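You operate a simulated robot arm through the tools that you are given. There is no shell and no other tool.

You run a simulated robot arm. Do the job below in one go: nothing can be reset, and whatever is moved stays where it is left.

Task
Knock the white block's black cap home on the green vise's anvil.
Fine: first swing the anvil toward the bench end and lock the swivel; use the rubber mallet and stand it back on its head, as it was. Set down upright: rubber mallet.

It is judged by the outcome, as a careful person would: the job done as asked, and still so three seconds after it is handed in. It fails if anything else is knocked over, pushed out of place, dropped, spilled or broken. A push-on lid holds only when it is set on centred and level and pressed home; a screw cap is set on level and turned clockwise until tight.

Robot
A 7-joint arm with a two-finger parallel gripper, fixed in place. Base frame: the origin is on the floor under the middle of its stand, x ahead of it, y to its left, z up; the work surface is at about z = 0.87. Units: m, rad, N and s.
With the tool pointing down near the work surface it reaches from about 0.3 to 0.7 m from the base axis. Its first joint turns from -1.152 to 1.152 rad. Payload 1.57 kg.
The TCP is the grasp point between the finger pads, 0.03 m short of the fingertips. In the tool frame z runs along the fingers and y along their closing line. Largest opening 0.11 m; finger width 0.024, thickness 0.012; the body of the gripper, 0.048 by 0.112 m, starts 0.078 m behind the TCP.
Orientation is that of the tool frame in the base frame, as a unit quaternion [x, y, z, w]. With the fingers straight down and closing along the base's y, the tool's x points along the base's -x, its y along +y and its z along -z.

Tools
- The arm moves only by the tool apply_moves. Its argument "commands" is a list of rows, each an object of numbers (a shift or turn left out is 0, a gripper value left out holds the last): "tx", "ty", "tz": the shift along the tool's x, y, z in m; "rx", "ry", "rz": the turn, a rotation vector about the tool's x, y, z in rad. In form: [{"tx": .., "ty": .., "tz": .., "rx": .., "ry": .., "rz": ..}, ...]. A call has 1 to 20 rows; each row shifts and turns the commanded pose from where the row before left it, along the tool's axes as they then stand. "hand" is the gripper command, from -1 (shut) to 1 (fully open), values between in proportion, set as the call begins (left out, the last holds). A row lasts 0.2 s, in which the tool goes at most 0.05 m and 0.15 rad; a call with a longer step from one row to the next is refused whole, and so is a gripper value outside its range. Where a pose cannot be reached the arm comes as near as it can. A force on the tool above 90 N (or 10 N above the force at the start of the call, whichever is more), or a blocked arm, ends the call early, and 0.2 s more pass. Each finger travels about 0.108 m/s and halts on what it meets, pressing with about 36 N; the grip force reading is that of the motor and also rises with nothing between the fingers. The clock runs only during rows and for 0.2 s after the last one: add rows that do not move to give the fingers time. The reply holds the time, the measured pose of the TCP, the force on the tool along the base axes, the opening and the grip force, in the units named above and with some noise, with the torque about the TCP (base axes, N m) and any sound that the robot's microphone picked up.
- Cameras (640 x 400 px; columns grow to the right, rows downward): "scene" is fixed at [0.1667, -0.3918, 1.4065]; the picture's right is [0.77, -0.64, 0.00], its down [-0.35, -0.41, -0.84] and it looks along [0.54, 0.64, -0.54] (base axes); focal length 214 px, centre (320, 200). "wrist" rides on the gripper at [0.07, 0.016, -0.141] in the tool frame; the picture's right is [-0.23, 0.97, 0.00], its down [-0.85, -0.20, -0.48] and it looks along [-0.47, -0.11, 0.88] (tool axes); focal length 222 px, centre (320, 200). There is no depth. A picture from a camera that has moved, and an enlarged one, comes with that camera's place and axes in the base frame and with its lens.
- get_image(camera): a new picture of that camera. The clock stands still meanwhile.
- zoom(camera, box): a new picture of the part [left, top, right, bottom] of that camera's present view, enlarged. The clock stands still meanwhile.
- hand_in(): hands the job in; it is judged then, once.

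Places have to be worked out from the pictures, the camera data and where the tool is seen. Open the gripper and draw the arm clear of the work before you hand the job in, unless the task says otherwise.

The tools are called after ">>>" as a command line: name --argument value ..., lists and objects as JSON in quotes. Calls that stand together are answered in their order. apply_moves: Moves the arm, as the interface text tells. Its arguments: {"type":"object","properties":{"commands":{"type":"array"},"hand":{"type":"number"}},"required":["commands"]} The other tools are called the same way: get_image (camera) takes a picture; zoom (camera, box) takes an enlarged picture of a part of a camera's view; hand_in () hands the job in.

At the start:

```text
clock: 0.0
position: [0.3517, 0.0748, 1.3245]
tcp_rot: [0.0, 1.0, -0.001, 0.0]
contact_force: [-0.7, 0.6, 0.2]
moment: [-0.01, 0.01, 0.02]
opening: 0.11
grasp_force: 0.1
```

scene: 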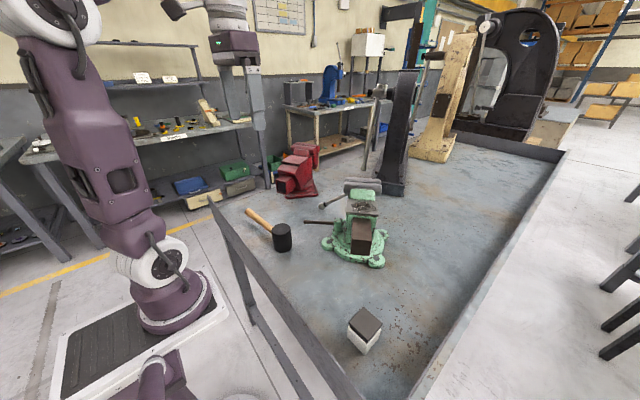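
wrist: 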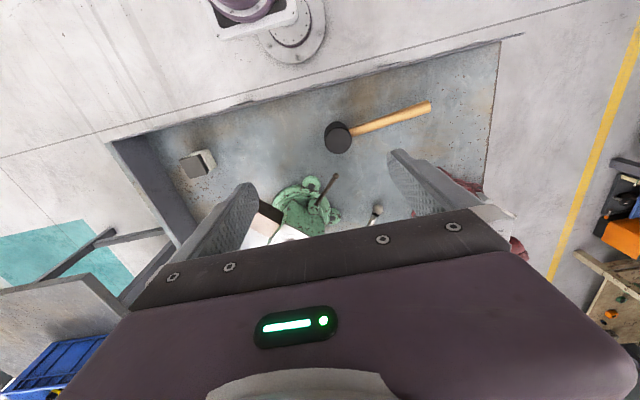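

I start by looking closely at the vise, the mallet and the white block in the scene camera before moving anything.

>>> zoom --camera "scene" --box '[290, 160, 410, 280]'

>>> zoom --camera "scene" --box '[230, 190, 330, 260]'

>>> zoom --camera "scene" --box '[320, 290, 410, 370]'

>>> zoom --camera "wrist" --box '[160, 60, 480, 260]'

```text
3.33 times, centred on (350, 220) of scene
camera zoom: at [0.1667, -0.3918, 1.4065], right [0.77, -0.64, 0.0], down [-0.35, -0.41, -0.84], along [0.54, 0.64, -0.54], focal length 715 px, centre (220, 133)
```

zoom: 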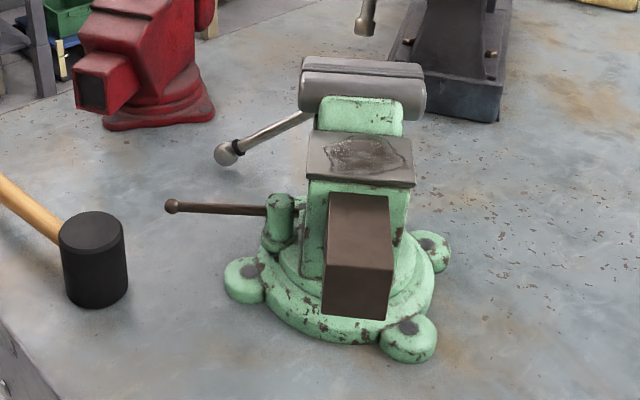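

```text
5.71 times, centred on (280, 225) of scene
camera zoom: at [0.1667, -0.3918, 1.4065], right [0.77, -0.64, 0.0], down [-0.35, -0.41, -0.84], along [0.54, 0.64, -0.54], focal length 1226 px, centre (549, 57)
```

zoom: 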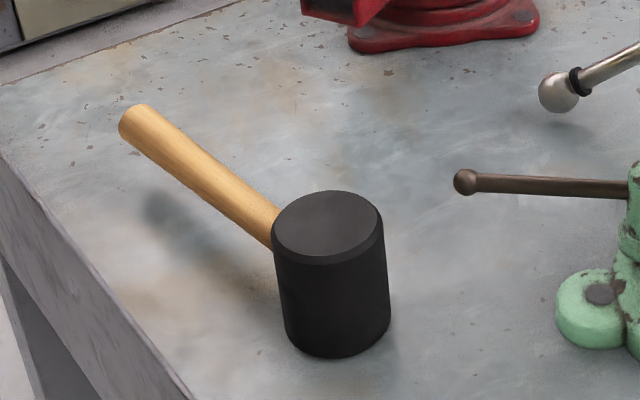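

```text
5.00 times, centred on (365, 330) of scene
camera zoom: at [0.1667, -0.3918, 1.4065], right [0.77, -0.64, 0.0], down [-0.35, -0.41, -0.84], along [0.54, 0.64, -0.54], focal length 1072 px, centre (95, -450)
```

zoom: 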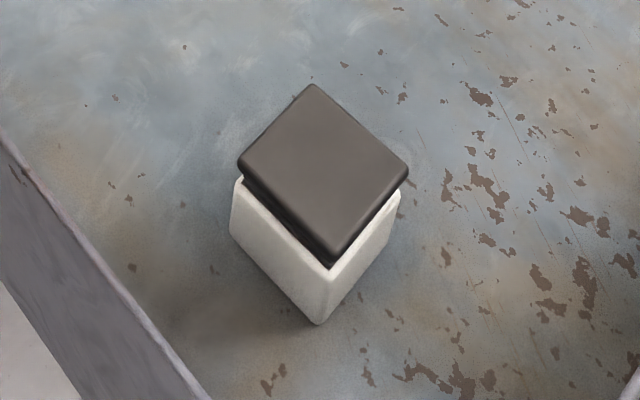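

```text
2.00 times, centred on (320, 160) of wrist
camera zoom: at [0.2832, 0.0916, 1.4668], right [0.23, 0.97, 0.0], down [0.85, -0.2, 0.48], along [0.47, -0.11, -0.88], focal length 444 px, centre (320, 280)
```

zoom: 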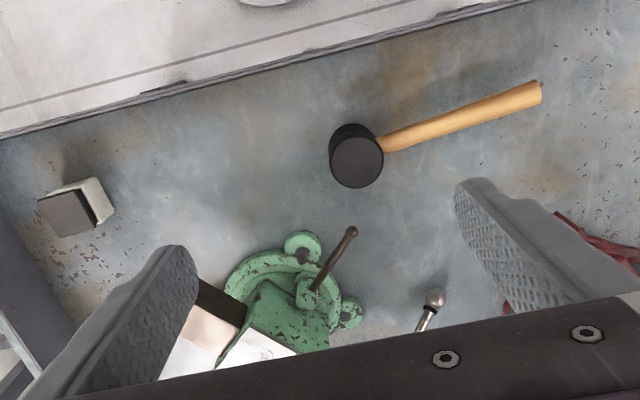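

The mallet head reads at about (0.417, 0.104), handle pointing +y at z≈0.91. The vise base centre is at about (0.627, -0.046) and the block at about (0.40, -0.27). I move the camera over the vise for a better top view.

>>> apply_moves --commands '[{"tx": -0.03, "ty": -0.025, "tz": -0.005}, {"tx": -0.03, "ty": -0.025, "tz": -0.005}, {"tx": -0.03, "ty": -0.025, "tz": -0.005}, {"tx": -0.03, "ty": -0.025, "tz": -0.005}, {"tx": -0.03, "ty": -0.025, "tz": -0.005}, {}]' --hand 1

>>> get_image --camera "wrist"

>>> zoom --camera "wrist" --box '[220, 80, 420, 220]'

```text
clock: 1.4
position: [0.4622, -0.0272, 1.3203]
tcp_rot: [0.0, 1.0, 0.0, 0.001]
contact_force: [0.3, 0.4, 0.7]
moment: [0.0, 0.02, 0.05]
opening: 0.1101
grasp_force: 0.0
out of reach, approached as far as the arm can: row 3, 4, 5
```

```text
taken
camera wrist: at [0.3919, -0.01, 1.461], right [0.23, 0.97, 0.0], down [0.85, -0.2, 0.48], along [0.47, -0.11, -0.88], focal length 222 px, centre (320, 200)
```

wrist: 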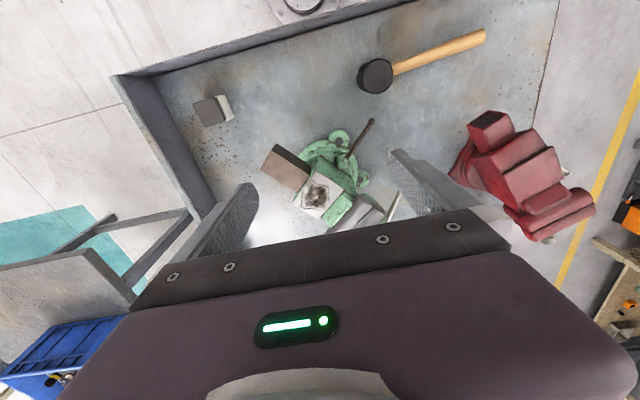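

```text
2.86 times, centred on (320, 150) of wrist
camera zoom: at [0.3919, -0.01, 1.461], right [0.23, 0.97, 0.0], down [0.85, -0.2, 0.48], along [0.47, -0.11, -0.88], focal length 635 px, centre (320, 343)
```

zoom: 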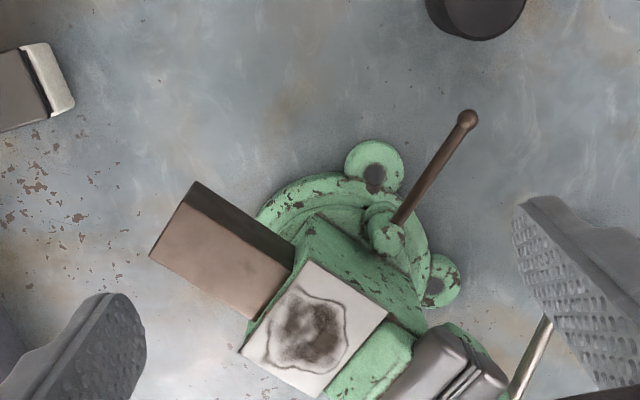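

The pictures triangulate the anvil top at about (0.607, -0.065, 1.035), with the anvil side facing about -135°. The lock lever runs from its post at about (0.576, 0.002) to a ball at (0.50, 0.083, 0.947). I zoom in on the swivel, the lever and the bench outline to settle which end is meant.

>>> zoom --camera "scene" --box '[318, 215, 390, 270]'

>>> zoom --camera "scene" --box '[300, 180, 360, 225]'

>>> zoom --camera "wrist" --box '[290, 110, 390, 180]'

>>> get_image --camera "scene"

```text
7.27 times, centred on (354, 242) of scene
camera zoom: at [0.1667, -0.3918, 1.4065], right [0.77, -0.64, 0.0], down [-0.35, -0.41, -0.84], along [0.54, 0.64, -0.54], focal length 1560 px, centre (73, -109)
```

zoom: 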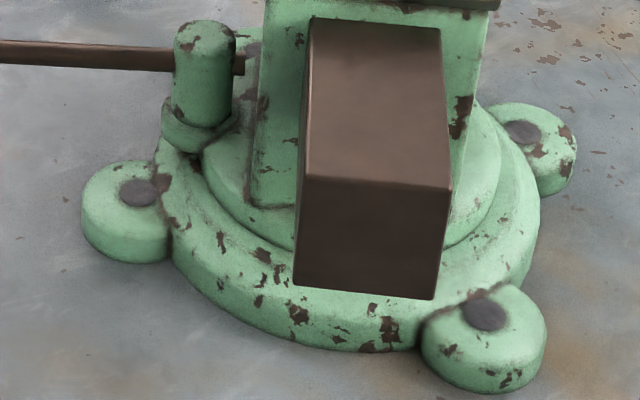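

```text
8.89 times, centred on (330, 202) of scene
camera zoom: at [0.1667, -0.3918, 1.4065], right [0.77, -0.64, 0.0], down [-0.35, -0.41, -0.84], along [0.54, 0.64, -0.54], focal length 1906 px, centre (231, 178)
```

zoom: 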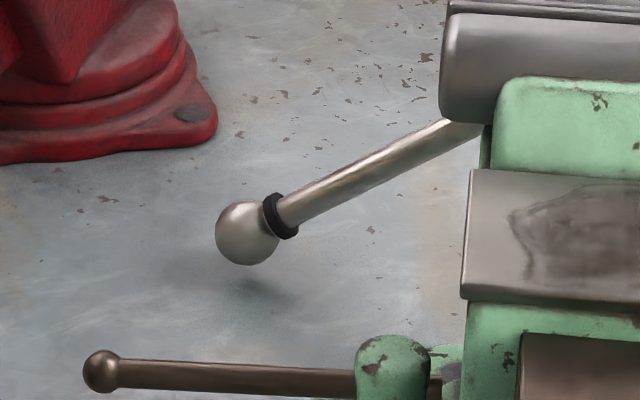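

```text
5.71 times, centred on (340, 145) of wrist
camera zoom: at [0.3919, -0.01, 1.461], right [0.23, 0.97, 0.0], down [0.85, -0.2, 0.48], along [0.47, -0.11, -0.88], focal length 1269 px, centre (206, 514)
```

zoom: 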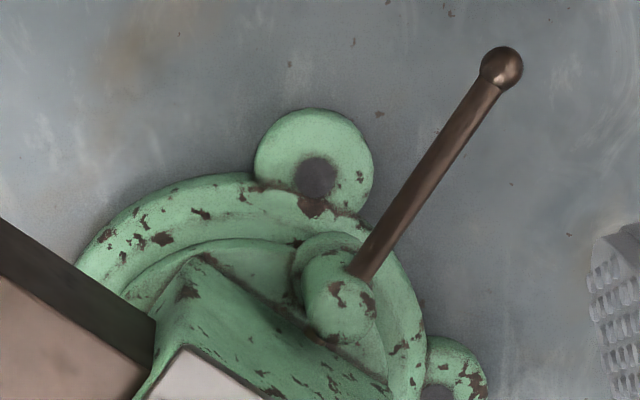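

```text
taken
```

scene: 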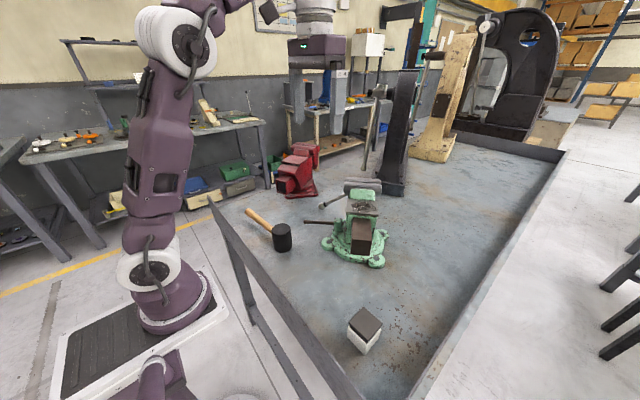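

The bench runs long in x (about 0.3 to 2.3 m) and only 0.9 m across in y, so its end is the short side at x≈0.3. That means the anvil should point toward -x. The brown slide box has its end at about (0.51, -0.148) with its top at z≈1.02, which makes it a good handle for turning the vise, so I lower and turn the gripper to match it.

>>> apply_moves --commands '[{"tz": 0.035, "rz": -0.145}, {"tz": 0.035, "rz": -0.145}, {"tz": 0.035, "rz": -0.145}, {"tz": 0.035, "rz": -0.145}, {"tz": 0.0, "rz": -0.14}, {}]' --hand 1

>>> get_image --camera "wrist"

```text
clock: 2.8
position: [0.4623, -0.0261, 1.1823]
tcp_rot: [-0.352, 0.936, 0.0, -0.001]
contact_force: [0.5, -0.4, 1.1]
moment: [0.04, -0.03, 0.01]
opening: 0.11
grasp_force: 0.0
```

```text
taken
camera wrist: at [0.3991, -0.0597, 1.3232], right [-0.47, 0.88, 0.0], down [0.77, 0.41, 0.48], along [0.42, 0.23, -0.88], focal length 222 px, centre (320, 200)
```

wrist: 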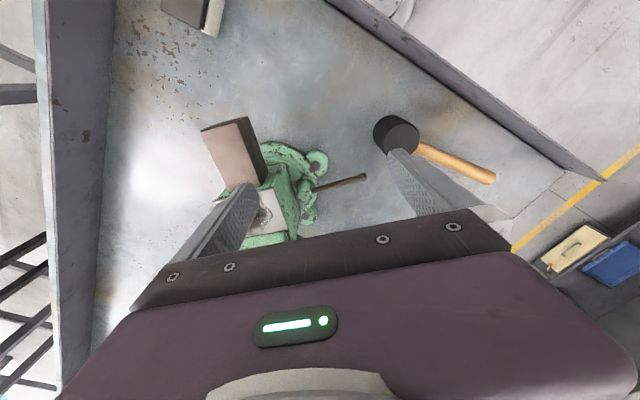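

The commanded pose restarts from the measured one, and the turn came out at 41° as intended. I zoom in on the slide box and lever to refine the grip line.

>>> zoom --camera "wrist" --box '[190, 100, 390, 225]'

```text
3.20 times, centred on (290, 162) of wrist
camera zoom: at [0.3991, -0.0597, 1.3232], right [-0.47, 0.88, 0.0], down [0.77, 0.41, 0.48], along [0.42, 0.23, -0.88], focal length 711 px, centre (416, 320)
```

zoom: 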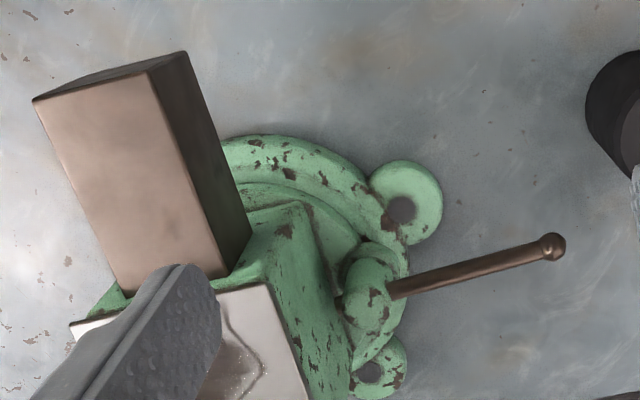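

The box end centre is at about (0.509, -0.150), its top at z≈1.025, and its axis at 41°. I move above it, then lower so the open fingers straddle it.

>>> apply_moves --commands '[{"tx": 0.0071, "ty": -0.0411}, {"tx": 0.0071, "ty": -0.0411}, {"tx": 0.0071, "ty": -0.0411}, {"tz": 0.04}, {"tz": 0.04}, {}]' --hand 1

>>> get_image --camera "wrist"

>>> zoom --camera "scene" --box '[290, 150, 430, 280]'

```text
clock: 4.2
position: [0.5257, -0.1326, 1.1001]
tcp_rot: [-0.352, 0.936, -0.001, 0.0]
contact_force: [0.2, 0.7, 0.6]
moment: [0.03, 0.0, -0.01]
opening: 0.1101
grasp_force: 0.1
```

```text
taken
camera wrist: at [0.463, -0.1648, 1.2423], right [-0.47, 0.88, 0.0], down [0.77, 0.41, 0.48], along [0.42, 0.23, -0.88], focal length 222 px, centre (320, 200)
```

wrist: 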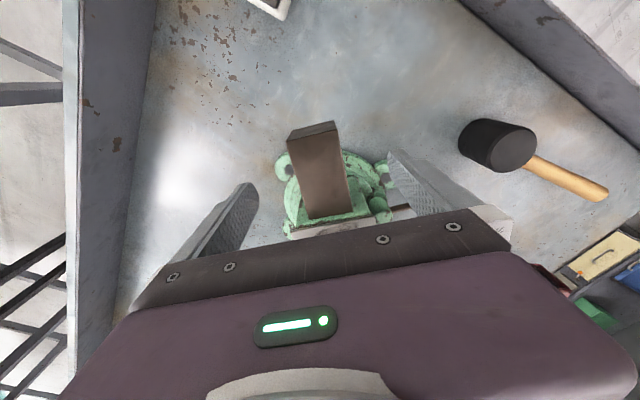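

```text
3.08 times, centred on (360, 215) of scene
camera zoom: at [0.1667, -0.3918, 1.4065], right [0.77, -0.64, 0.0], down [-0.35, -0.41, -0.84], along [0.54, 0.64, -0.54], focal length 660 px, centre (197, 154)
```

zoom: 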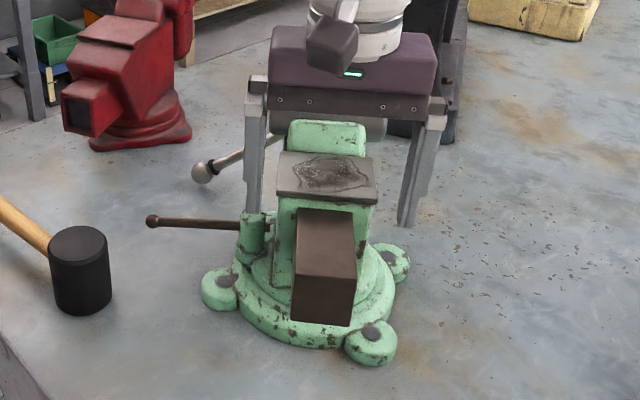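

The gripper is centred over the box in both views. I go down 0.10 m so the pads sit beside the box, then close gently on it.

>>> apply_moves --commands '[{"tz": 0.035}, {"tz": 0.035}, {"tz": 0.03}, {}]' --hand 1

>>> apply_moves --commands '[{}, {}, {}, {}]' --hand -1

>>> get_image --camera "wrist"

>>> zoom --camera "scene" --box '[290, 150, 430, 280]'

```text
clock: 5.2
position: [0.5258, -0.134, 1.0017]
tcp_rot: [-0.352, 0.936, 0.0, 0.0]
contact_force: [-0.8, 0.1, -1.1]
moment: [0.03, 0.02, 0.0]
opening: 0.1099
grasp_force: 0.1
```

```text
clock: 6.2
position: [0.5264, -0.1329, 1.0015]
tcp_rot: [-0.351, 0.936, 0.0, 0.0]
contact_force: [6.3, -8.3, -3.8]
moment: [0.29, -0.62, -1.52]
opening: 0.052
grasp_force: 44.9
```

```text
taken
camera wrist: at [0.4639, -0.1653, 1.1439], right [-0.47, 0.88, 0.0], down [0.78, 0.41, 0.48], along [0.42, 0.22, -0.88], focal length 222 px, centre (320, 200)
```

wrist: 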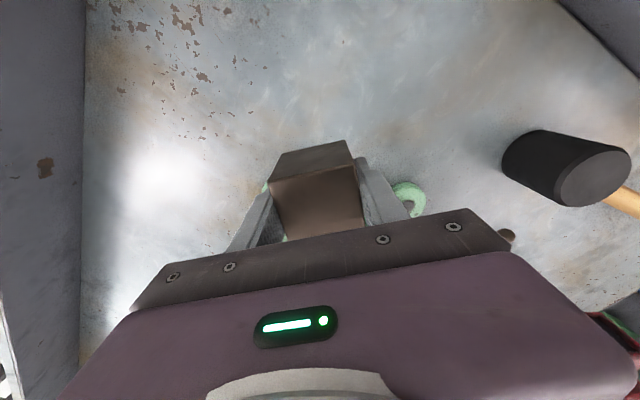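

```text
3.08 times, centred on (360, 215) of scene
camera zoom: at [0.167, -0.3921, 1.4064], right [0.77, -0.64, 0.0], down [-0.35, -0.41, -0.84], along [0.54, 0.64, -0.54], focal length 660 px, centre (197, 154)
```

zoom: 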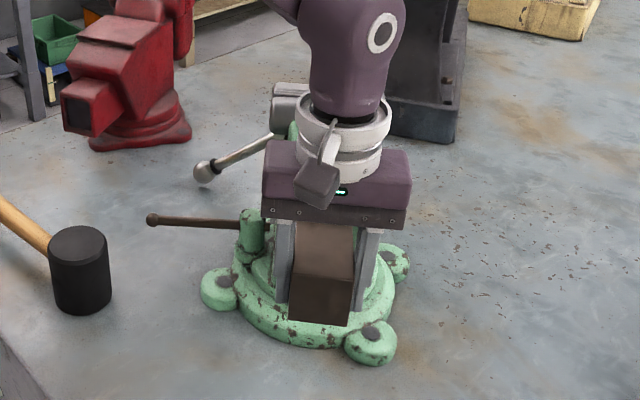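

The box is held (opening 0.052). I try a small clockwise swing, taking the anvil toward -x, and watch the force to learn whether the swivel is free that way.

>>> apply_moves --commands '[{"ty": 0.004, "tx": -6e-05, "rz": 0.03}, {"ty": 0.004, "tx": -6e-05, "rz": 0.03}, {"ty": 0.004, "tx": -6e-05, "rz": 0.03}, {}]' --hand -1

>>> zoom --camera "scene" --box '[290, 150, 430, 280]'

```text
clock: 7.2
position: [0.5211, -0.1237, 1.0027]
tcp_rot: [-0.31, 0.951, 0.0, 0.002]
contact_force: [12.9, -7.4, 18.5]
moment: [-0.1, 1.53, -1.06]
opening: 0.0519
grasp_force: 45.0
```

```text
3.08 times, centred on (360, 215) of scene
camera zoom: at [0.1668, -0.3919, 1.4065], right [0.77, -0.64, 0.0], down [-0.35, -0.41, -0.84], along [0.54, 0.64, -0.54], focal length 660 px, centre (197, 154)
```

zoom: 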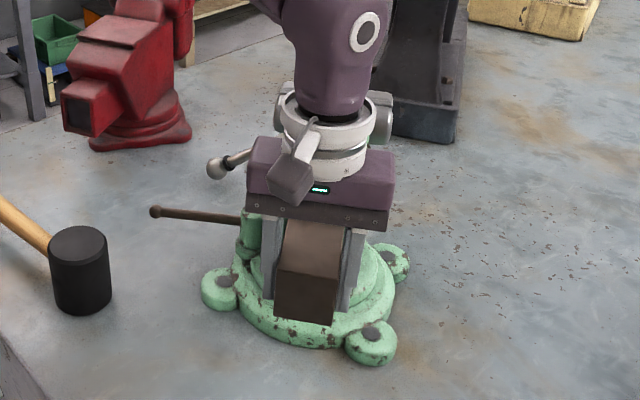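

The vise turns freely and the lever rides along with the body (about 5° so far). I continue the swing along the arc.

>>> apply_moves --commands '[{"ty": 0.00585, "tx": -0.00013, "rz": 0.045}, {"ty": 0.00585, "tx": -0.00013, "rz": 0.045}, {"ty": 0.00585, "tx": -0.00013, "rz": 0.045}, {"ty": 0.00585, "tx": -0.00013, "rz": 0.045}, {"ty": 0.00585, "tx": -0.00013, "rz": 0.045}, {"ty": 0.00585, "tx": -0.00013, "rz": 0.045}, {}]' --hand -1

>>> get_image --camera "scene"

```text
clock: 8.8
position: [0.5041, -0.0938, 1.0011]
tcp_rot: [-0.178, 0.984, -0.001, 0.001]
contact_force: [16.5, -11.1, 16.7]
moment: [0.37, -0.93, -1.59]
opening: 0.0521
grasp_force: 44.9
```

```text
taken
```

scene: 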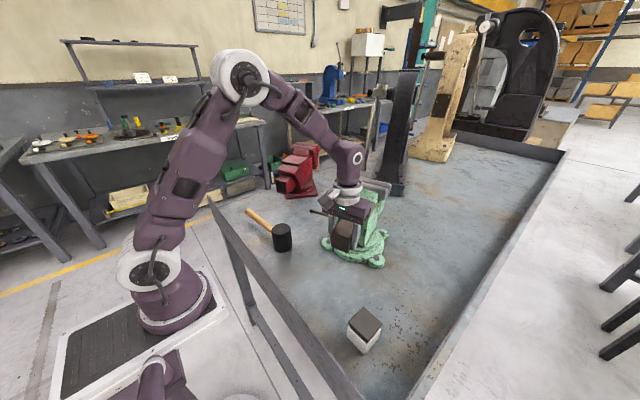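

Turned about 21°, with the axis fitting at (0.622, -0.050) and R≈0.126. Forces stay low, so I carry on with the remaining 20°.

>>> apply_moves --commands '[{"ty": 0.0057, "tx": -0.00013, "rz": 0.045}, {"ty": 0.0057, "tx": -0.00013, "rz": 0.045}, {"ty": 0.0057, "tx": -0.00013, "rz": 0.045}, {"ty": 0.0057, "tx": -0.00013, "rz": 0.045}, {"ty": 0.0057, "tx": -0.00013, "rz": 0.045}, {"ty": 0.0057, "tx": -0.00013, "rz": 0.045}, {"ty": 0.0057, "tx": -0.00013, "rz": 0.045}, {"ty": 0.0057, "tx": -0.00013, "rz": 0.045}, {}]' --hand -1

>>> get_image --camera "scene"

```text
clock: 10.8
position: [0.4957, -0.0489, 1.0016]
tcp_rot: [0.0, 1.0, 0.0, 0.0]
contact_force: [19.1, -4.4, 10.5]
moment: [-0.41, -0.34, -0.05]
opening: 0.0518
grasp_force: 45.3
```

```text
taken
```

scene: 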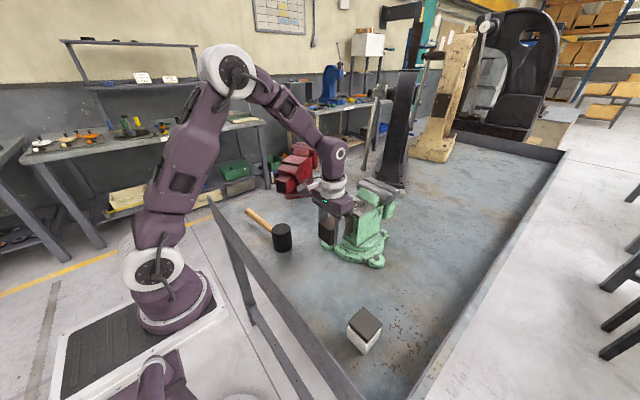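

The anvil side now points along -x and the tool angle is 0°. I nudge a few degrees further to feel for a stop or detent, and will come back if there is none.

>>> apply_moves --commands '[{"ty": 0.0038, "tx": -6e-05, "rz": 0.03}, {"ty": 0.0038, "tx": -6e-05, "rz": 0.03}, {"ty": 0.0038, "tx": -6e-05, "rz": 0.03}, {"ty": 0.0038, "tx": -6e-05, "rz": 0.03}, {}]' --hand -1

>>> get_image --camera "scene"

```text
clock: 12.0
position: [0.4961, -0.045, 1.0014]
tcp_rot: [0.064, 0.998, -0.007, -0.002]
contact_force: [16.7, -82.8, -22.3]
moment: [2.7, -0.15, 1.91]
opening: 0.0547
grasp_force: 45.4
```

```text
taken
```

scene: 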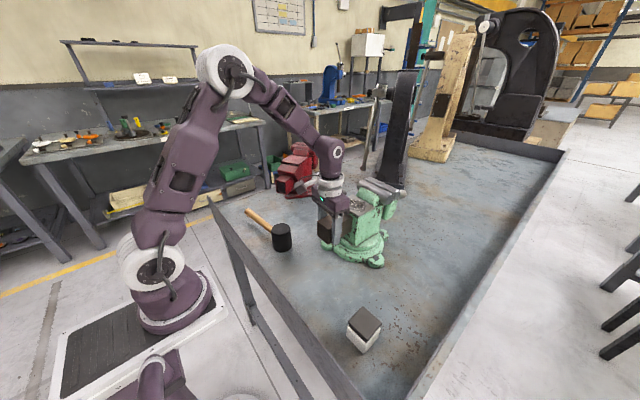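

A hard stop showed up right at this heading (-83 N with almost no motion), which confirms that -x is the end of the swivel's swing. I straighten the tool to relieve the force, keeping the vise near its stop.

>>> apply_moves --commands '[{"rz": -0.06}, {"rz": -0.06}, {"ty": -0.001}, {}]' --hand -1

>>> zoom --camera "scene" --box '[290, 150, 430, 280]'

```text
clock: 13.0
position: [0.4923, -0.0435, 1.0005]
tcp_rot: [0.006, 1.0, -0.005, -0.003]
contact_force: [-23.0, -74.0, -21.1]
moment: [2.43, 0.62, -1.64]
opening: 0.0524
grasp_force: 45.3
```

```text
3.08 times, centred on (360, 215) of scene
camera zoom: at [0.1664, -0.394, 1.4059], right [0.77, -0.64, 0.0], down [-0.35, -0.41, -0.84], along [0.54, 0.65, -0.54], focal length 660 px, centre (197, 154)
```

zoom: 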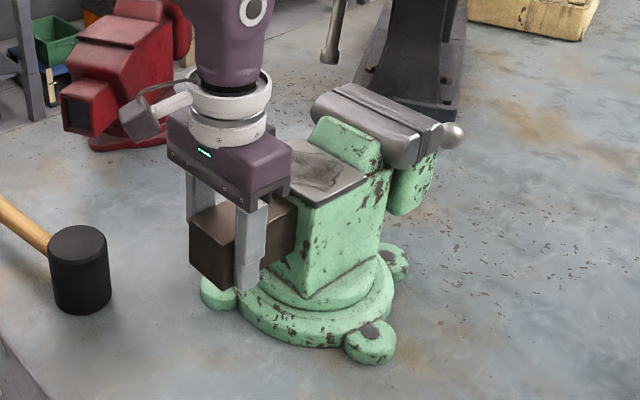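

The vise sits against its stop, but the tool still pushes at 74 N. I ease back in -y until the force drops, then open the fingers.

>>> apply_moves --commands '[{"ty": -0.002}, {"ty": -0.002}, {}]' --hand -1

```text
clock: 13.8
position: [0.494, -0.044, 0.9997]
tcp_rot: [0.004, 1.0, -0.002, -0.003]
contact_force: [-30.3, -52.4, -14.5]
moment: [1.43, -0.46, -1.75]
opening: 0.0525
grasp_force: 45.2
```

Force is dropping as I back off, so I continue easing by a few millimetres.

>>> apply_moves --commands '[{"ty": -0.002, "tx": 0.001}, {"ty": -0.002, "tx": 0.001}, {"ty": -0.001}, {}]' --hand -1

```text
clock: 14.8
position: [0.4937, -0.0456, 1.0012]
tcp_rot: [0.001, 1.0, 0.0, -0.001]
contact_force: [-16.9, -25.7, -11.2]
moment: [0.19, 0.86, -1.76]
opening: 0.0527
grasp_force: 45.5
```

Force is now moderate (-26 N in y). I release with slow opening and keep the arm still.

>>> apply_moves --commands '[{"ty": -0.001}, {}, {}, {}]' --hand 0.3

>>> zoom --camera "scene" --box '[290, 150, 430, 280]'

```text
clock: 15.8
position: [0.4954, -0.0449, 1.0006]
tcp_rot: [0.0, 1.0, 0.0, -0.001]
contact_force: [0.0, -0.3, -1.0]
moment: [0.01, -0.02, 0.03]
opening: 0.0714
grasp_force: 0.1
```

```text
3.08 times, centred on (360, 215) of scene
camera zoom: at [0.1667, -0.3918, 1.4065], right [0.77, -0.64, 0.0], down [-0.35, -0.41, -0.84], along [0.54, 0.64, -0.54], focal length 660 px, centre (197, 154)
```

zoom: 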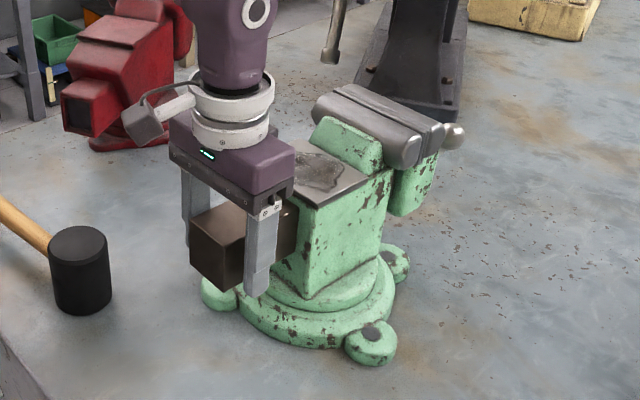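

Released, with zero force. I raise straight up and look at the vise and lever from above.

>>> apply_moves --commands '[{"tz": -0.04}, {"tz": -0.05}, {"tz": -0.05}, {"tz": -0.05}, {"tz": -0.03}, {}]' --hand 1

>>> get_image --camera "wrist"

>>> zoom --camera "scene" --box '[290, 150, 430, 280]'

```text
clock: 17.2
position: [0.4934, -0.0425, 1.2199]
tcp_rot: [-0.001, 1.0, -0.001, 0.001]
contact_force: [-0.8, 0.3, -0.6]
moment: [0.0, 0.0, 0.0]
opening: 0.1103
grasp_force: 0.1
```

```text
taken
camera wrist: at [0.4231, -0.0257, 1.3622], right [0.23, 0.97, 0.0], down [0.86, -0.2, 0.48], along [0.47, -0.11, -0.88], focal length 222 px, centre (320, 200)
```

wrist: 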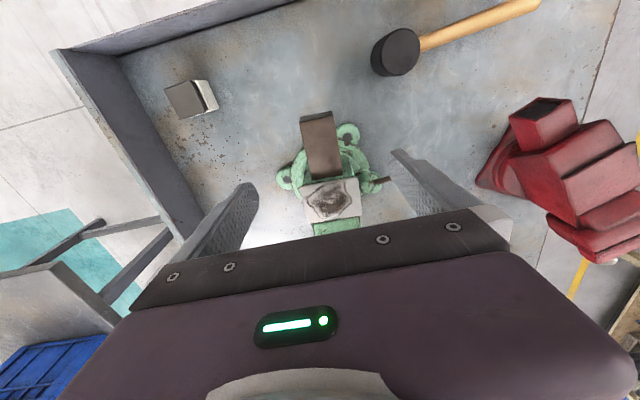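

```text
3.08 times, centred on (360, 215) of scene
camera zoom: at [0.1667, -0.3918, 1.4065], right [0.77, -0.64, 0.0], down [-0.35, -0.41, -0.84], along [0.54, 0.64, -0.54], focal length 660 px, centre (197, 154)
```

zoom: 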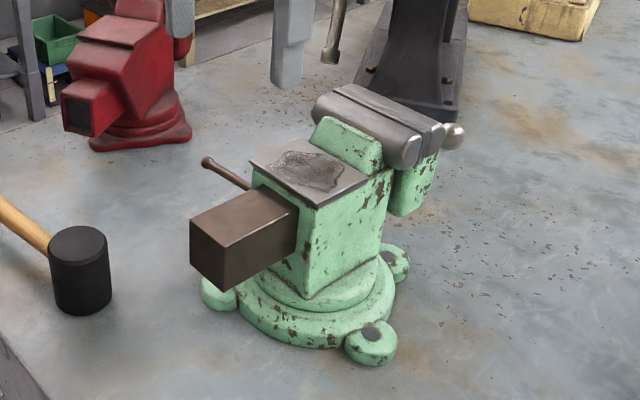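

The vise now faces -x. I move toward +y to get the lock lever between the fingers in view.

>>> apply_moves --commands '[{"tx": -0.012, "ty": 0.044}, {"tx": -0.012, "ty": 0.044}, {"tx": -0.012, "ty": 0.044}, {}]' --hand 1

>>> get_image --camera "wrist"

>>> zoom --camera "wrist" --box '[230, 60, 430, 220]'

```text
clock: 18.2
position: [0.5319, 0.089, 1.2213]
tcp_rot: [0.0, 1.0, 0.0, 0.0]
contact_force: [1.1, -1.2, 0.0]
moment: [0.0, 0.02, 0.0]
opening: 0.1102
grasp_force: 0.0
```

```text
taken
camera wrist: at [0.4612, 0.1061, 1.3637], right [0.23, 0.97, 0.0], down [0.85, -0.2, 0.48], along [0.47, -0.11, -0.88], focal length 222 px, centre (320, 200)
```

wrist: 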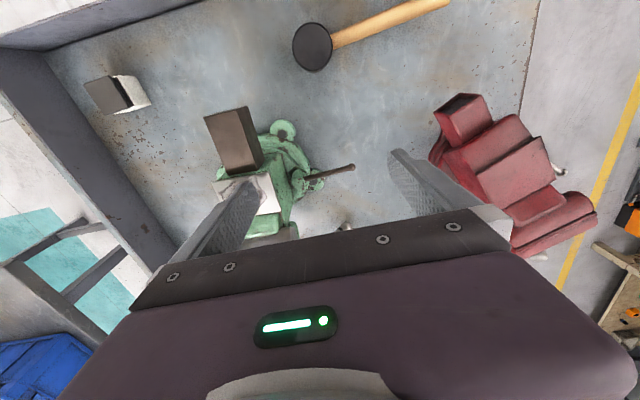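

```text
2.50 times, centred on (330, 140) of wrist
camera zoom: at [0.4612, 0.1061, 1.3637], right [0.23, 0.97, 0.0], down [0.85, -0.2, 0.48], along [0.47, -0.11, -0.88], focal length 555 px, centre (295, 350)
```

zoom: 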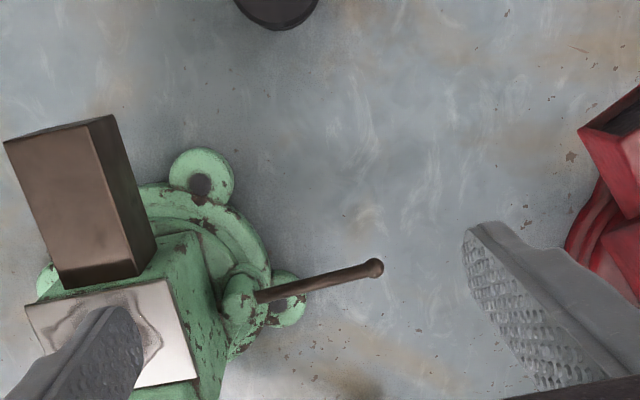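

The lever runs from its post at about (0.625, 0.022) to its ball at about (0.6245, 0.131), z≈0.947, and points +y. I turn the gripper 90° with the camera on the +y side, lower to z≈1.10 and move over the lever to straddle it.

>>> apply_moves --commands '[{"tz": 0.011, "rz": 0.1428}, {"tz": 0.011, "rz": 0.1428}, {"tz": 0.011, "rz": 0.1428}, {"tz": 0.011, "rz": 0.1428}, {"tz": 0.011, "rz": 0.1428}, {"tz": 0.011, "rz": 0.1428}, {"tz": 0.011, "rz": 0.1428}, {"tz": 0.011, "rz": 0.1428}, {"tz": 0.011, "rz": 0.1428}, {"tz": 0.011, "rz": 0.1428}, {"tz": 0.011, "rz": 0.1428}, {"tx": 0.005, "ty": 0.03}, {"tx": 0.005, "ty": 0.03}, {"tx": 0.006, "ty": 0.0326}, {}]' --hand 0

>>> get_image --camera "wrist"

>>> get_image --camera "scene"

```text
clock: 21.4
position: [0.6229, 0.1013, 1.1003]
tcp_rot: [0.708, 0.707, -0.001, -0.001]
contact_force: [0.3, -0.1, -0.1]
moment: [-0.04, 0.02, -0.02]
opening: 0.0548
grasp_force: 0.1
```

```text
taken
camera wrist: at [0.6389, 0.1731, 1.2424], right [0.97, -0.23, 0.0], down [-0.2, -0.85, 0.48], along [-0.11, -0.47, -0.88], focal length 222 px, centre (320, 200)
```

wrist: 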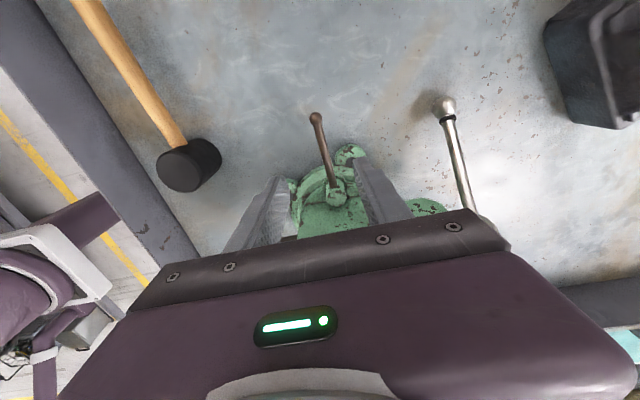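

```text
taken
```

scene: 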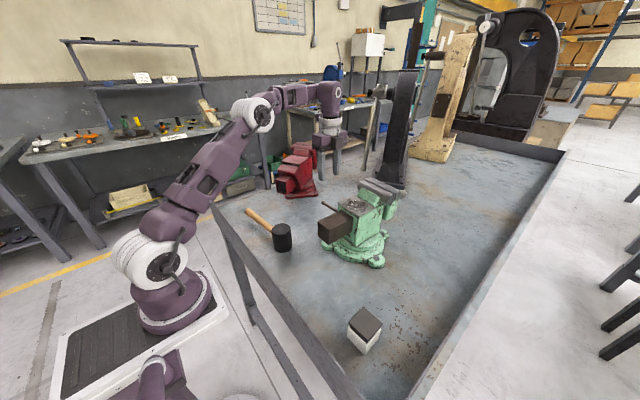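

The lever is clearly in view between the fingers. I zoom in to fix its ball and post before lowering.

>>> zoom --camera "wrist" --box '[260, 90, 400, 215]'

```text
3.20 times, centred on (330, 152) of wrist
camera zoom: at [0.6389, 0.1731, 1.2424], right [0.97, -0.23, 0.0], down [-0.2, -0.85, 0.48], along [-0.11, -0.47, -0.88], focal length 711 px, centre (288, 352)
```

zoom: 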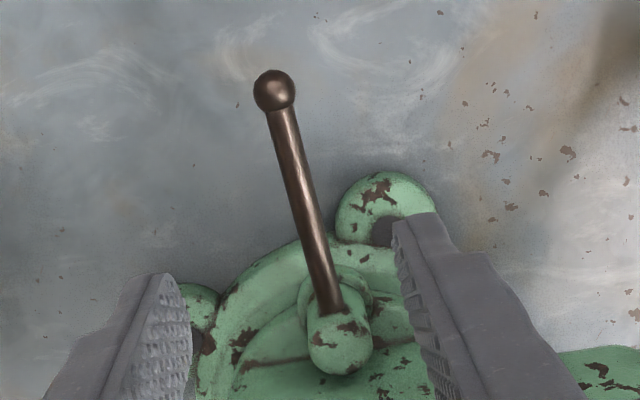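

The ball is at (0.623, 0.132) and the post at (0.625, 0.021), so the rod lies under the gripper midline. I lower to z≈0.962 with the fingers either side of the rod.

>>> apply_moves --commands '[{"tz": 0.035, "tx": 0.002}, {"tz": 0.035}, {"tz": 0.035}, {"tz": 0.033}, {}]' --hand 0

>>> get_image --camera "wrist"

```text
clock: 22.6
position: [0.6228, 0.1033, 0.9615]
tcp_rot: [0.707, 0.707, 0.0, -0.001]
contact_force: [-0.1, 0.5, -0.4]
moment: [0.03, -0.02, 0.04]
opening: 0.055
grasp_force: 0.0
```

```text
taken
camera wrist: at [0.6395, 0.175, 1.1032], right [0.97, -0.23, 0.0], down [-0.2, -0.85, 0.48], along [-0.11, -0.47, -0.88], focal length 222 px, centre (320, 200)
```

wrist: 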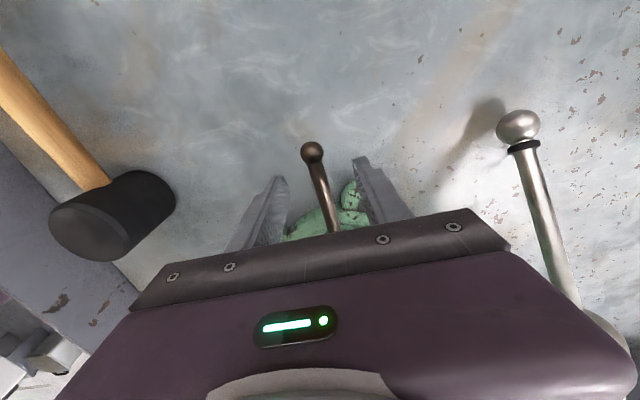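

The rod is straddled. I push slowly in +x, which is clockwise from above and the usual tightening sense, and watch the force and sound.

>>> apply_moves --commands '[{"ty": 0.007}, {"ty": 0.007}, {"ty": 0.006}, {"ty": 0.006}, {"ty": 0.006}, {"ty": 0.006}, {}]' --hand 0

>>> get_image --camera "wrist"

```text
clock: 24.2
position: [0.6603, 0.1055, 0.9617]
tcp_rot: [0.707, 0.707, 0.0, -0.002]
contact_force: [-20.5, 5.5, -4.4]
moment: [0.12, 0.07, -0.49]
opening: 0.0733
grasp_force: 10.2
```

```text
taken
camera wrist: at [0.6768, 0.1759, 1.1029], right [0.97, -0.23, 0.0], down [-0.2, -0.86, 0.48], along [-0.11, -0.46, -0.88], focal length 222 px, centre (320, 200)
```

wrist: 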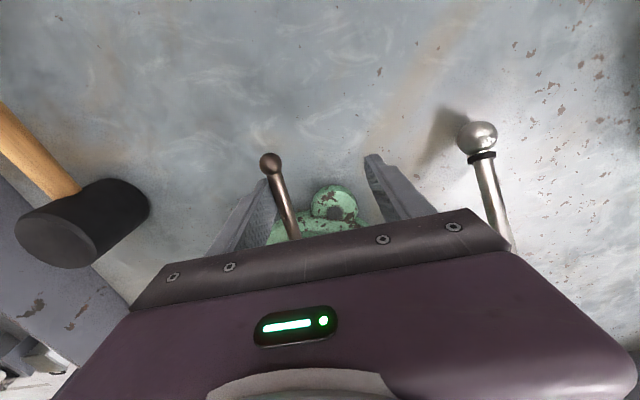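

The rod pushed the finger open (0.055 to 0.073) at 20 N and the ball moved only about 5 mm, so a loose straddle is too soft. I re-centre on the rod and clamp it.

>>> apply_moves --commands '[{"ty": -0.011}, {"ty": -0.011}, {"ty": -0.011}, {}]' --hand 0

>>> apply_moves --commands '[{}, {}, {}, {}]' --hand -1

>>> get_image --camera "wrist"

```text
clock: 25.2
position: [0.6281, 0.1055, 0.9612]
tcp_rot: [0.707, 0.707, 0.0, 0.0]
contact_force: [0.0, 0.4, -1.0]
moment: [0.02, 0.01, 0.0]
opening: 0.0551
grasp_force: 0.1
```

```text
clock: 26.2
position: [0.6271, 0.1029, 0.9625]
tcp_rot: [0.707, 0.707, 0.0, 0.0]
contact_force: [-3.0, -0.7, 2.9]
moment: [0.13, 0.02, -0.37]
opening: 0.0112
grasp_force: 28.5
```

```text
taken
camera wrist: at [0.6441, 0.1755, 1.1038], right [0.97, -0.23, 0.0], down [-0.2, -0.85, 0.48], along [-0.11, -0.47, -0.88], focal length 222 px, centre (320, 200)
```

wrist: 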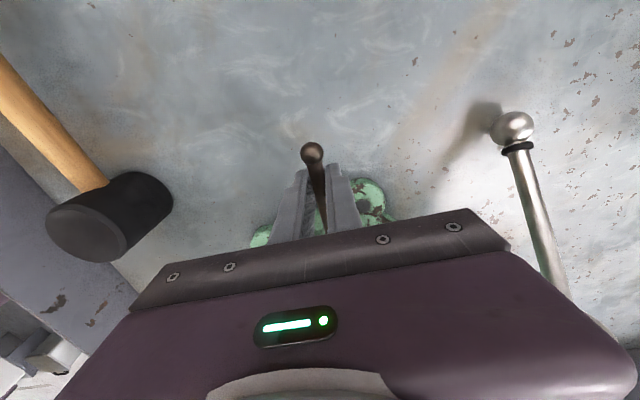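

The rod is clamped (opening 0.011). I turn the lever clockwise about its post in small steps, with the tool turning along with it.

>>> apply_moves --commands '[{"ty": 0.0041, "tx": -0.0001, "rz": 0.05}, {"ty": 0.0041, "tx": -0.0001, "rz": 0.05}, {"ty": 0.0041, "tx": -0.0001, "rz": 0.05}, {"ty": 0.0041, "tx": -0.0001, "rz": 0.05}, {}]' --hand -1

>>> get_image --camera "wrist"

```text
clock: 27.4
position: [0.6361, 0.1025, 0.9612]
tcp_rot: [0.774, 0.633, -0.012, -0.008]
contact_force: [-79.5, -11.5, 25.3]
moment: [0.59, 1.21, 1.26]
opening: 0.028
grasp_force: 38.4
```

```text
taken
camera wrist: at [0.6691, 0.1693, 1.1022], right [0.91, -0.42, -0.02], down [-0.35, -0.8, 0.49], along [-0.22, -0.44, -0.87], focal length 222 px, centre (320, 200)
```

wrist: 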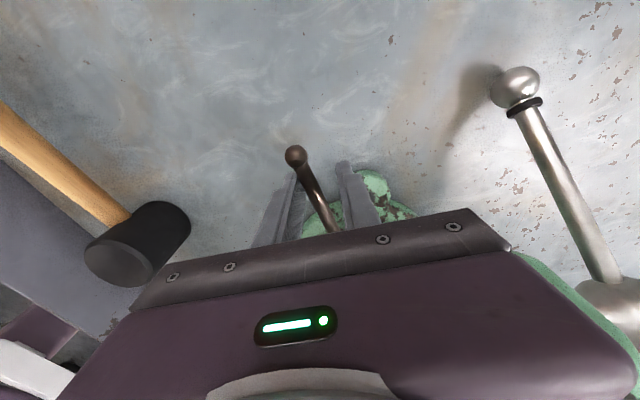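

At 80 N the lever hardly turned clockwise, so it seems to be at its limit that way. I undo the twist, relax, then try counter-clockwise.

>>> apply_moves --commands '[{"ty": -0.005, "rz": -0.065}, {"ty": -0.005, "rz": -0.065}, {"ty": -0.002, "rz": -0.06}, {}]' --hand -1

>>> get_image --camera "wrist"

```text
clock: 28.4
position: [0.629, 0.1052, 0.9621]
tcp_rot: [0.71, 0.704, -0.004, -0.002]
contact_force: [-37.1, -6.4, 4.8]
moment: [-0.33, 0.44, -0.43]
opening: 0.0116
grasp_force: 29.3
```

```text
taken
camera wrist: at [0.6473, 0.176, 1.1033], right [0.97, -0.24, -0.01], down [-0.21, -0.85, 0.48], along [-0.12, -0.47, -0.88], focal length 222 px, centre (320, 200)
```

wrist: 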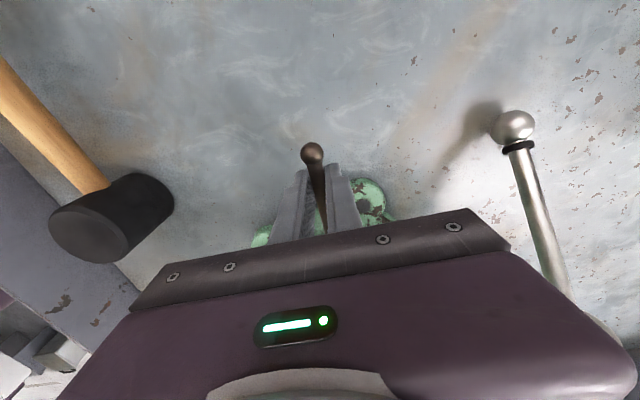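

Back at rest and the lever is unchanged. Now a small counter-clockwise turn, watching whether the lever or the whole vise moves.

>>> apply_moves --commands '[{"ty": -0.0041, "tx": -0.0001, "rz": -0.05}, {"ty": -0.0041, "tx": -0.0001, "rz": -0.05}, {"ty": -0.0041, "tx": -0.0001, "rz": -0.05}, {"ty": -0.0041, "tx": -0.0001, "rz": -0.05}, {}]' --hand -1

>>> get_image --camera "wrist"

>>> zoom --camera "scene" --box '[290, 150, 430, 280]'

```text
clock: 29.6
position: [0.6157, 0.105, 0.9619]
tcp_rot: [0.636, 0.771, 0.001, -0.001]
contact_force: [-5.4, 7.3, -6.0]
moment: [0.04, 0.08, -0.69]
opening: 0.0124
grasp_force: 29.6
```

```text
taken
camera wrist: at [0.6186, 0.1769, 1.1038], right [1.0, -0.04, 0.0], down [-0.03, -0.88, 0.48], along [-0.02, -0.48, -0.88], focal length 222 px, centre (320, 200)
```

wrist: 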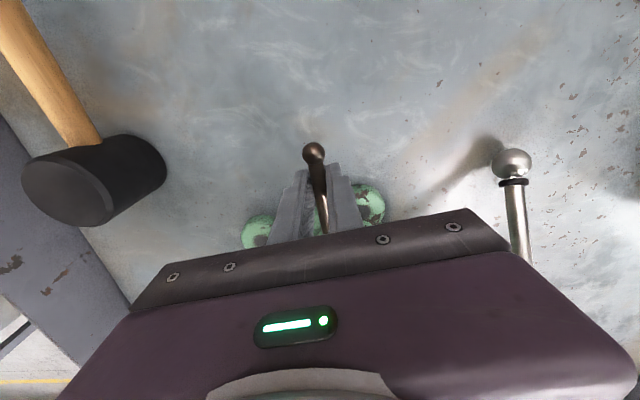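

```text
3.08 times, centred on (360, 215) of scene
camera zoom: at [0.1667, -0.3915, 1.4066], right [0.77, -0.64, 0.0], down [-0.35, -0.41, -0.84], along [0.54, 0.64, -0.54], focal length 660 px, centre (197, 154)
```

zoom: 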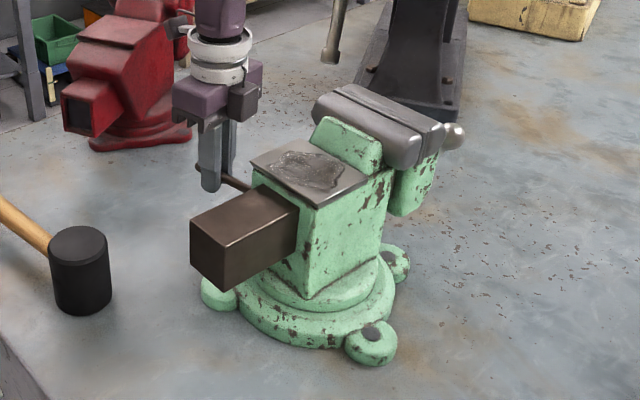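

The lever turns freely counter-clockwise (about 10° at under 10 N) while the vise stays put, so that is the locking direction. I keep turning it toward its end.

>>> apply_moves --commands '[{"ty": -0.0041, "tx": -0.0001, "rz": -0.05}, {"ty": -0.0041, "tx": -0.0001, "rz": -0.05}, {"ty": -0.0041, "tx": -0.0001, "rz": -0.05}, {"ty": -0.0041, "tx": -0.0001, "rz": -0.05}, {"ty": -0.0041, "tx": -0.0001, "rz": -0.05}, {"ty": -0.0041, "tx": -0.0001, "rz": -0.05}, {}]' --hand -1

>>> zoom --camera "scene" --box '[290, 150, 430, 280]'

>>> get_image --camera "wrist"

```text
clock: 31.2
position: [0.5912, 0.0968, 0.9615]
tcp_rot: [0.515, 0.857, -0.001, 0.0]
contact_force: [-19.9, 19.5, 0.2]
moment: [0.06, 0.17, -0.72]
opening: 0.0122
grasp_force: 29.5
```

```text
3.08 times, centred on (360, 215) of scene
camera zoom: at [0.1662, -0.3912, 1.4067], right [0.77, -0.64, 0.0], down [-0.35, -0.41, -0.84], along [0.54, 0.64, -0.54], focal length 660 px, centre (197, 154)
```

zoom: 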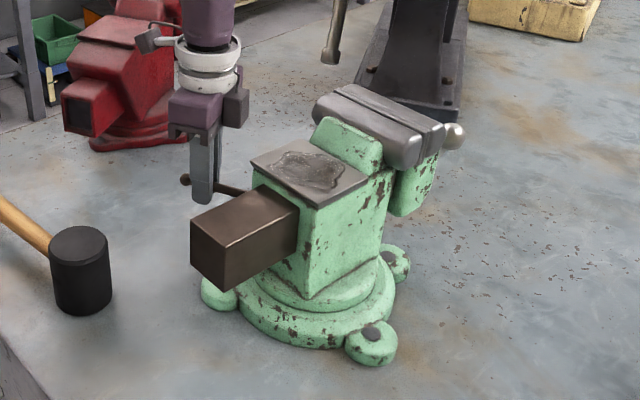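

```text
taken
camera wrist: at [0.5729, 0.1668, 1.1038], right [0.97, 0.26, 0.0], down [0.23, -0.85, 0.48], along [0.12, -0.46, -0.88], focal length 222 px, centre (320, 200)
```

wrist: 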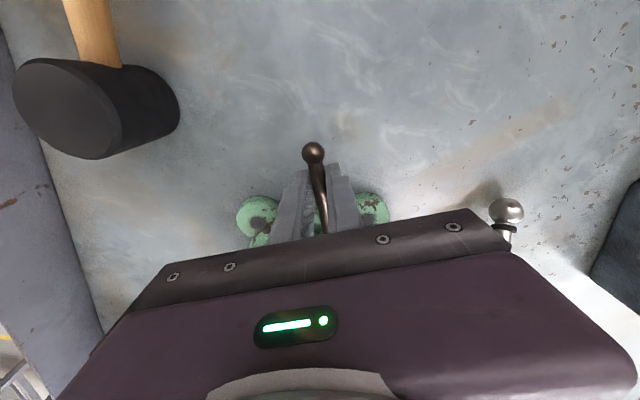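

The lever is now about 28° around and the vise is still steady. I continue, correcting slightly for the radial drift.

>>> apply_moves --commands '[{"ty": -0.0041, "tx": -0.0002, "rz": -0.05}, {"ty": -0.0041, "tx": -0.0002, "rz": -0.05}, {"ty": -0.0041, "tx": -0.0002, "rz": -0.05}, {"ty": -0.0041, "tx": -0.0002, "rz": -0.05}, {"ty": -0.0041, "tx": -0.0002, "rz": -0.05}, {"ty": -0.0041, "tx": -0.0002, "rz": -0.05}, {}]' --hand -1

>>> zoom --camera "scene" --box '[290, 150, 430, 280]'

```text
clock: 32.8
position: [0.5711, 0.0804, 0.9618]
tcp_rot: [0.38, 0.925, 0.0, -0.001]
contact_force: [-22.4, 14.0, 2.9]
moment: [0.22, 0.33, -0.76]
opening: 0.0126
grasp_force: 29.9
```

```text
3.08 times, centred on (360, 215) of scene
camera zoom: at [0.1661, -0.3914, 1.4067], right [0.77, -0.64, 0.0], down [-0.35, -0.41, -0.84], along [0.54, 0.64, -0.54], focal length 660 px, centre (197, 154)
```

zoom: 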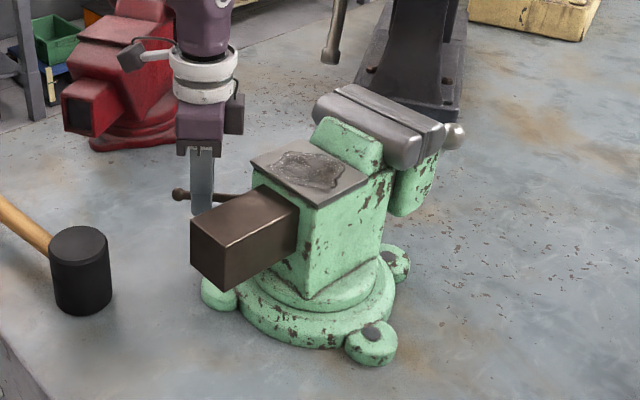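

About 45° turned and still smooth (about 26 N, mostly radial). I continue to find the end or a click.

>>> apply_moves --commands '[{"ty": -0.0041, "tx": -0.0001, "rz": -0.05}, {"ty": -0.0041, "tx": -0.0001, "rz": -0.05}, {"ty": -0.0041, "tx": -0.0001, "rz": -0.05}, {"ty": -0.0041, "tx": -0.0001, "rz": -0.05}, {"ty": -0.0041, "tx": -0.0001, "rz": -0.05}, {"ty": -0.0041, "tx": -0.0001, "rz": -0.05}, {}]' --hand -1

>>> zoom --camera "scene" --box '[290, 150, 430, 280]'

>>> get_image --camera "wrist"

```text
clock: 34.4
position: [0.5578, 0.061, 0.9634]
tcp_rot: [0.24, 0.971, -0.001, -0.001]
contact_force: [-21.9, 2.3, -12.4]
moment: [0.13, 0.42, -0.73]
opening: 0.0123
grasp_force: 29.0
```

```text
3.08 times, centred on (360, 215) of scene
camera zoom: at [0.1664, -0.3917, 1.4066], right [0.77, -0.64, 0.0], down [-0.35, -0.41, -0.84], along [0.54, 0.64, -0.54], focal length 660 px, centre (197, 154)
```

zoom: 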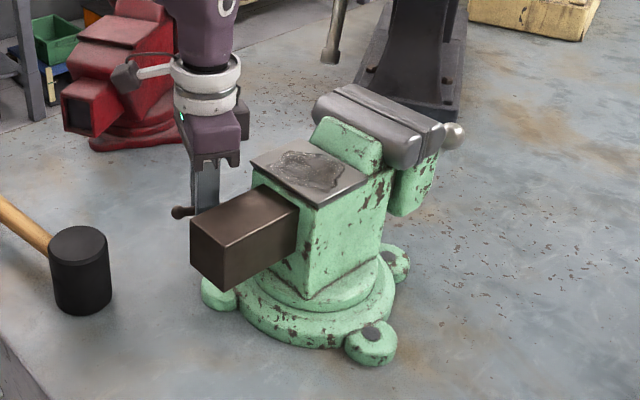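

```text
taken
camera wrist: at [0.5037, 0.1084, 1.1042], right [0.65, 0.76, 0.0], down [0.67, -0.57, 0.48], along [0.36, -0.31, -0.88], focal length 222 px, centre (320, 200)
```

wrist: 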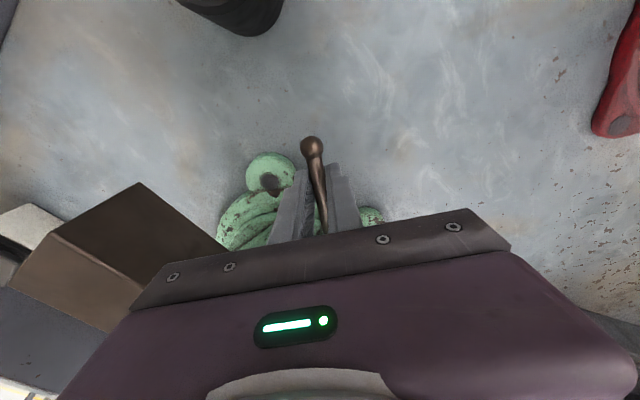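

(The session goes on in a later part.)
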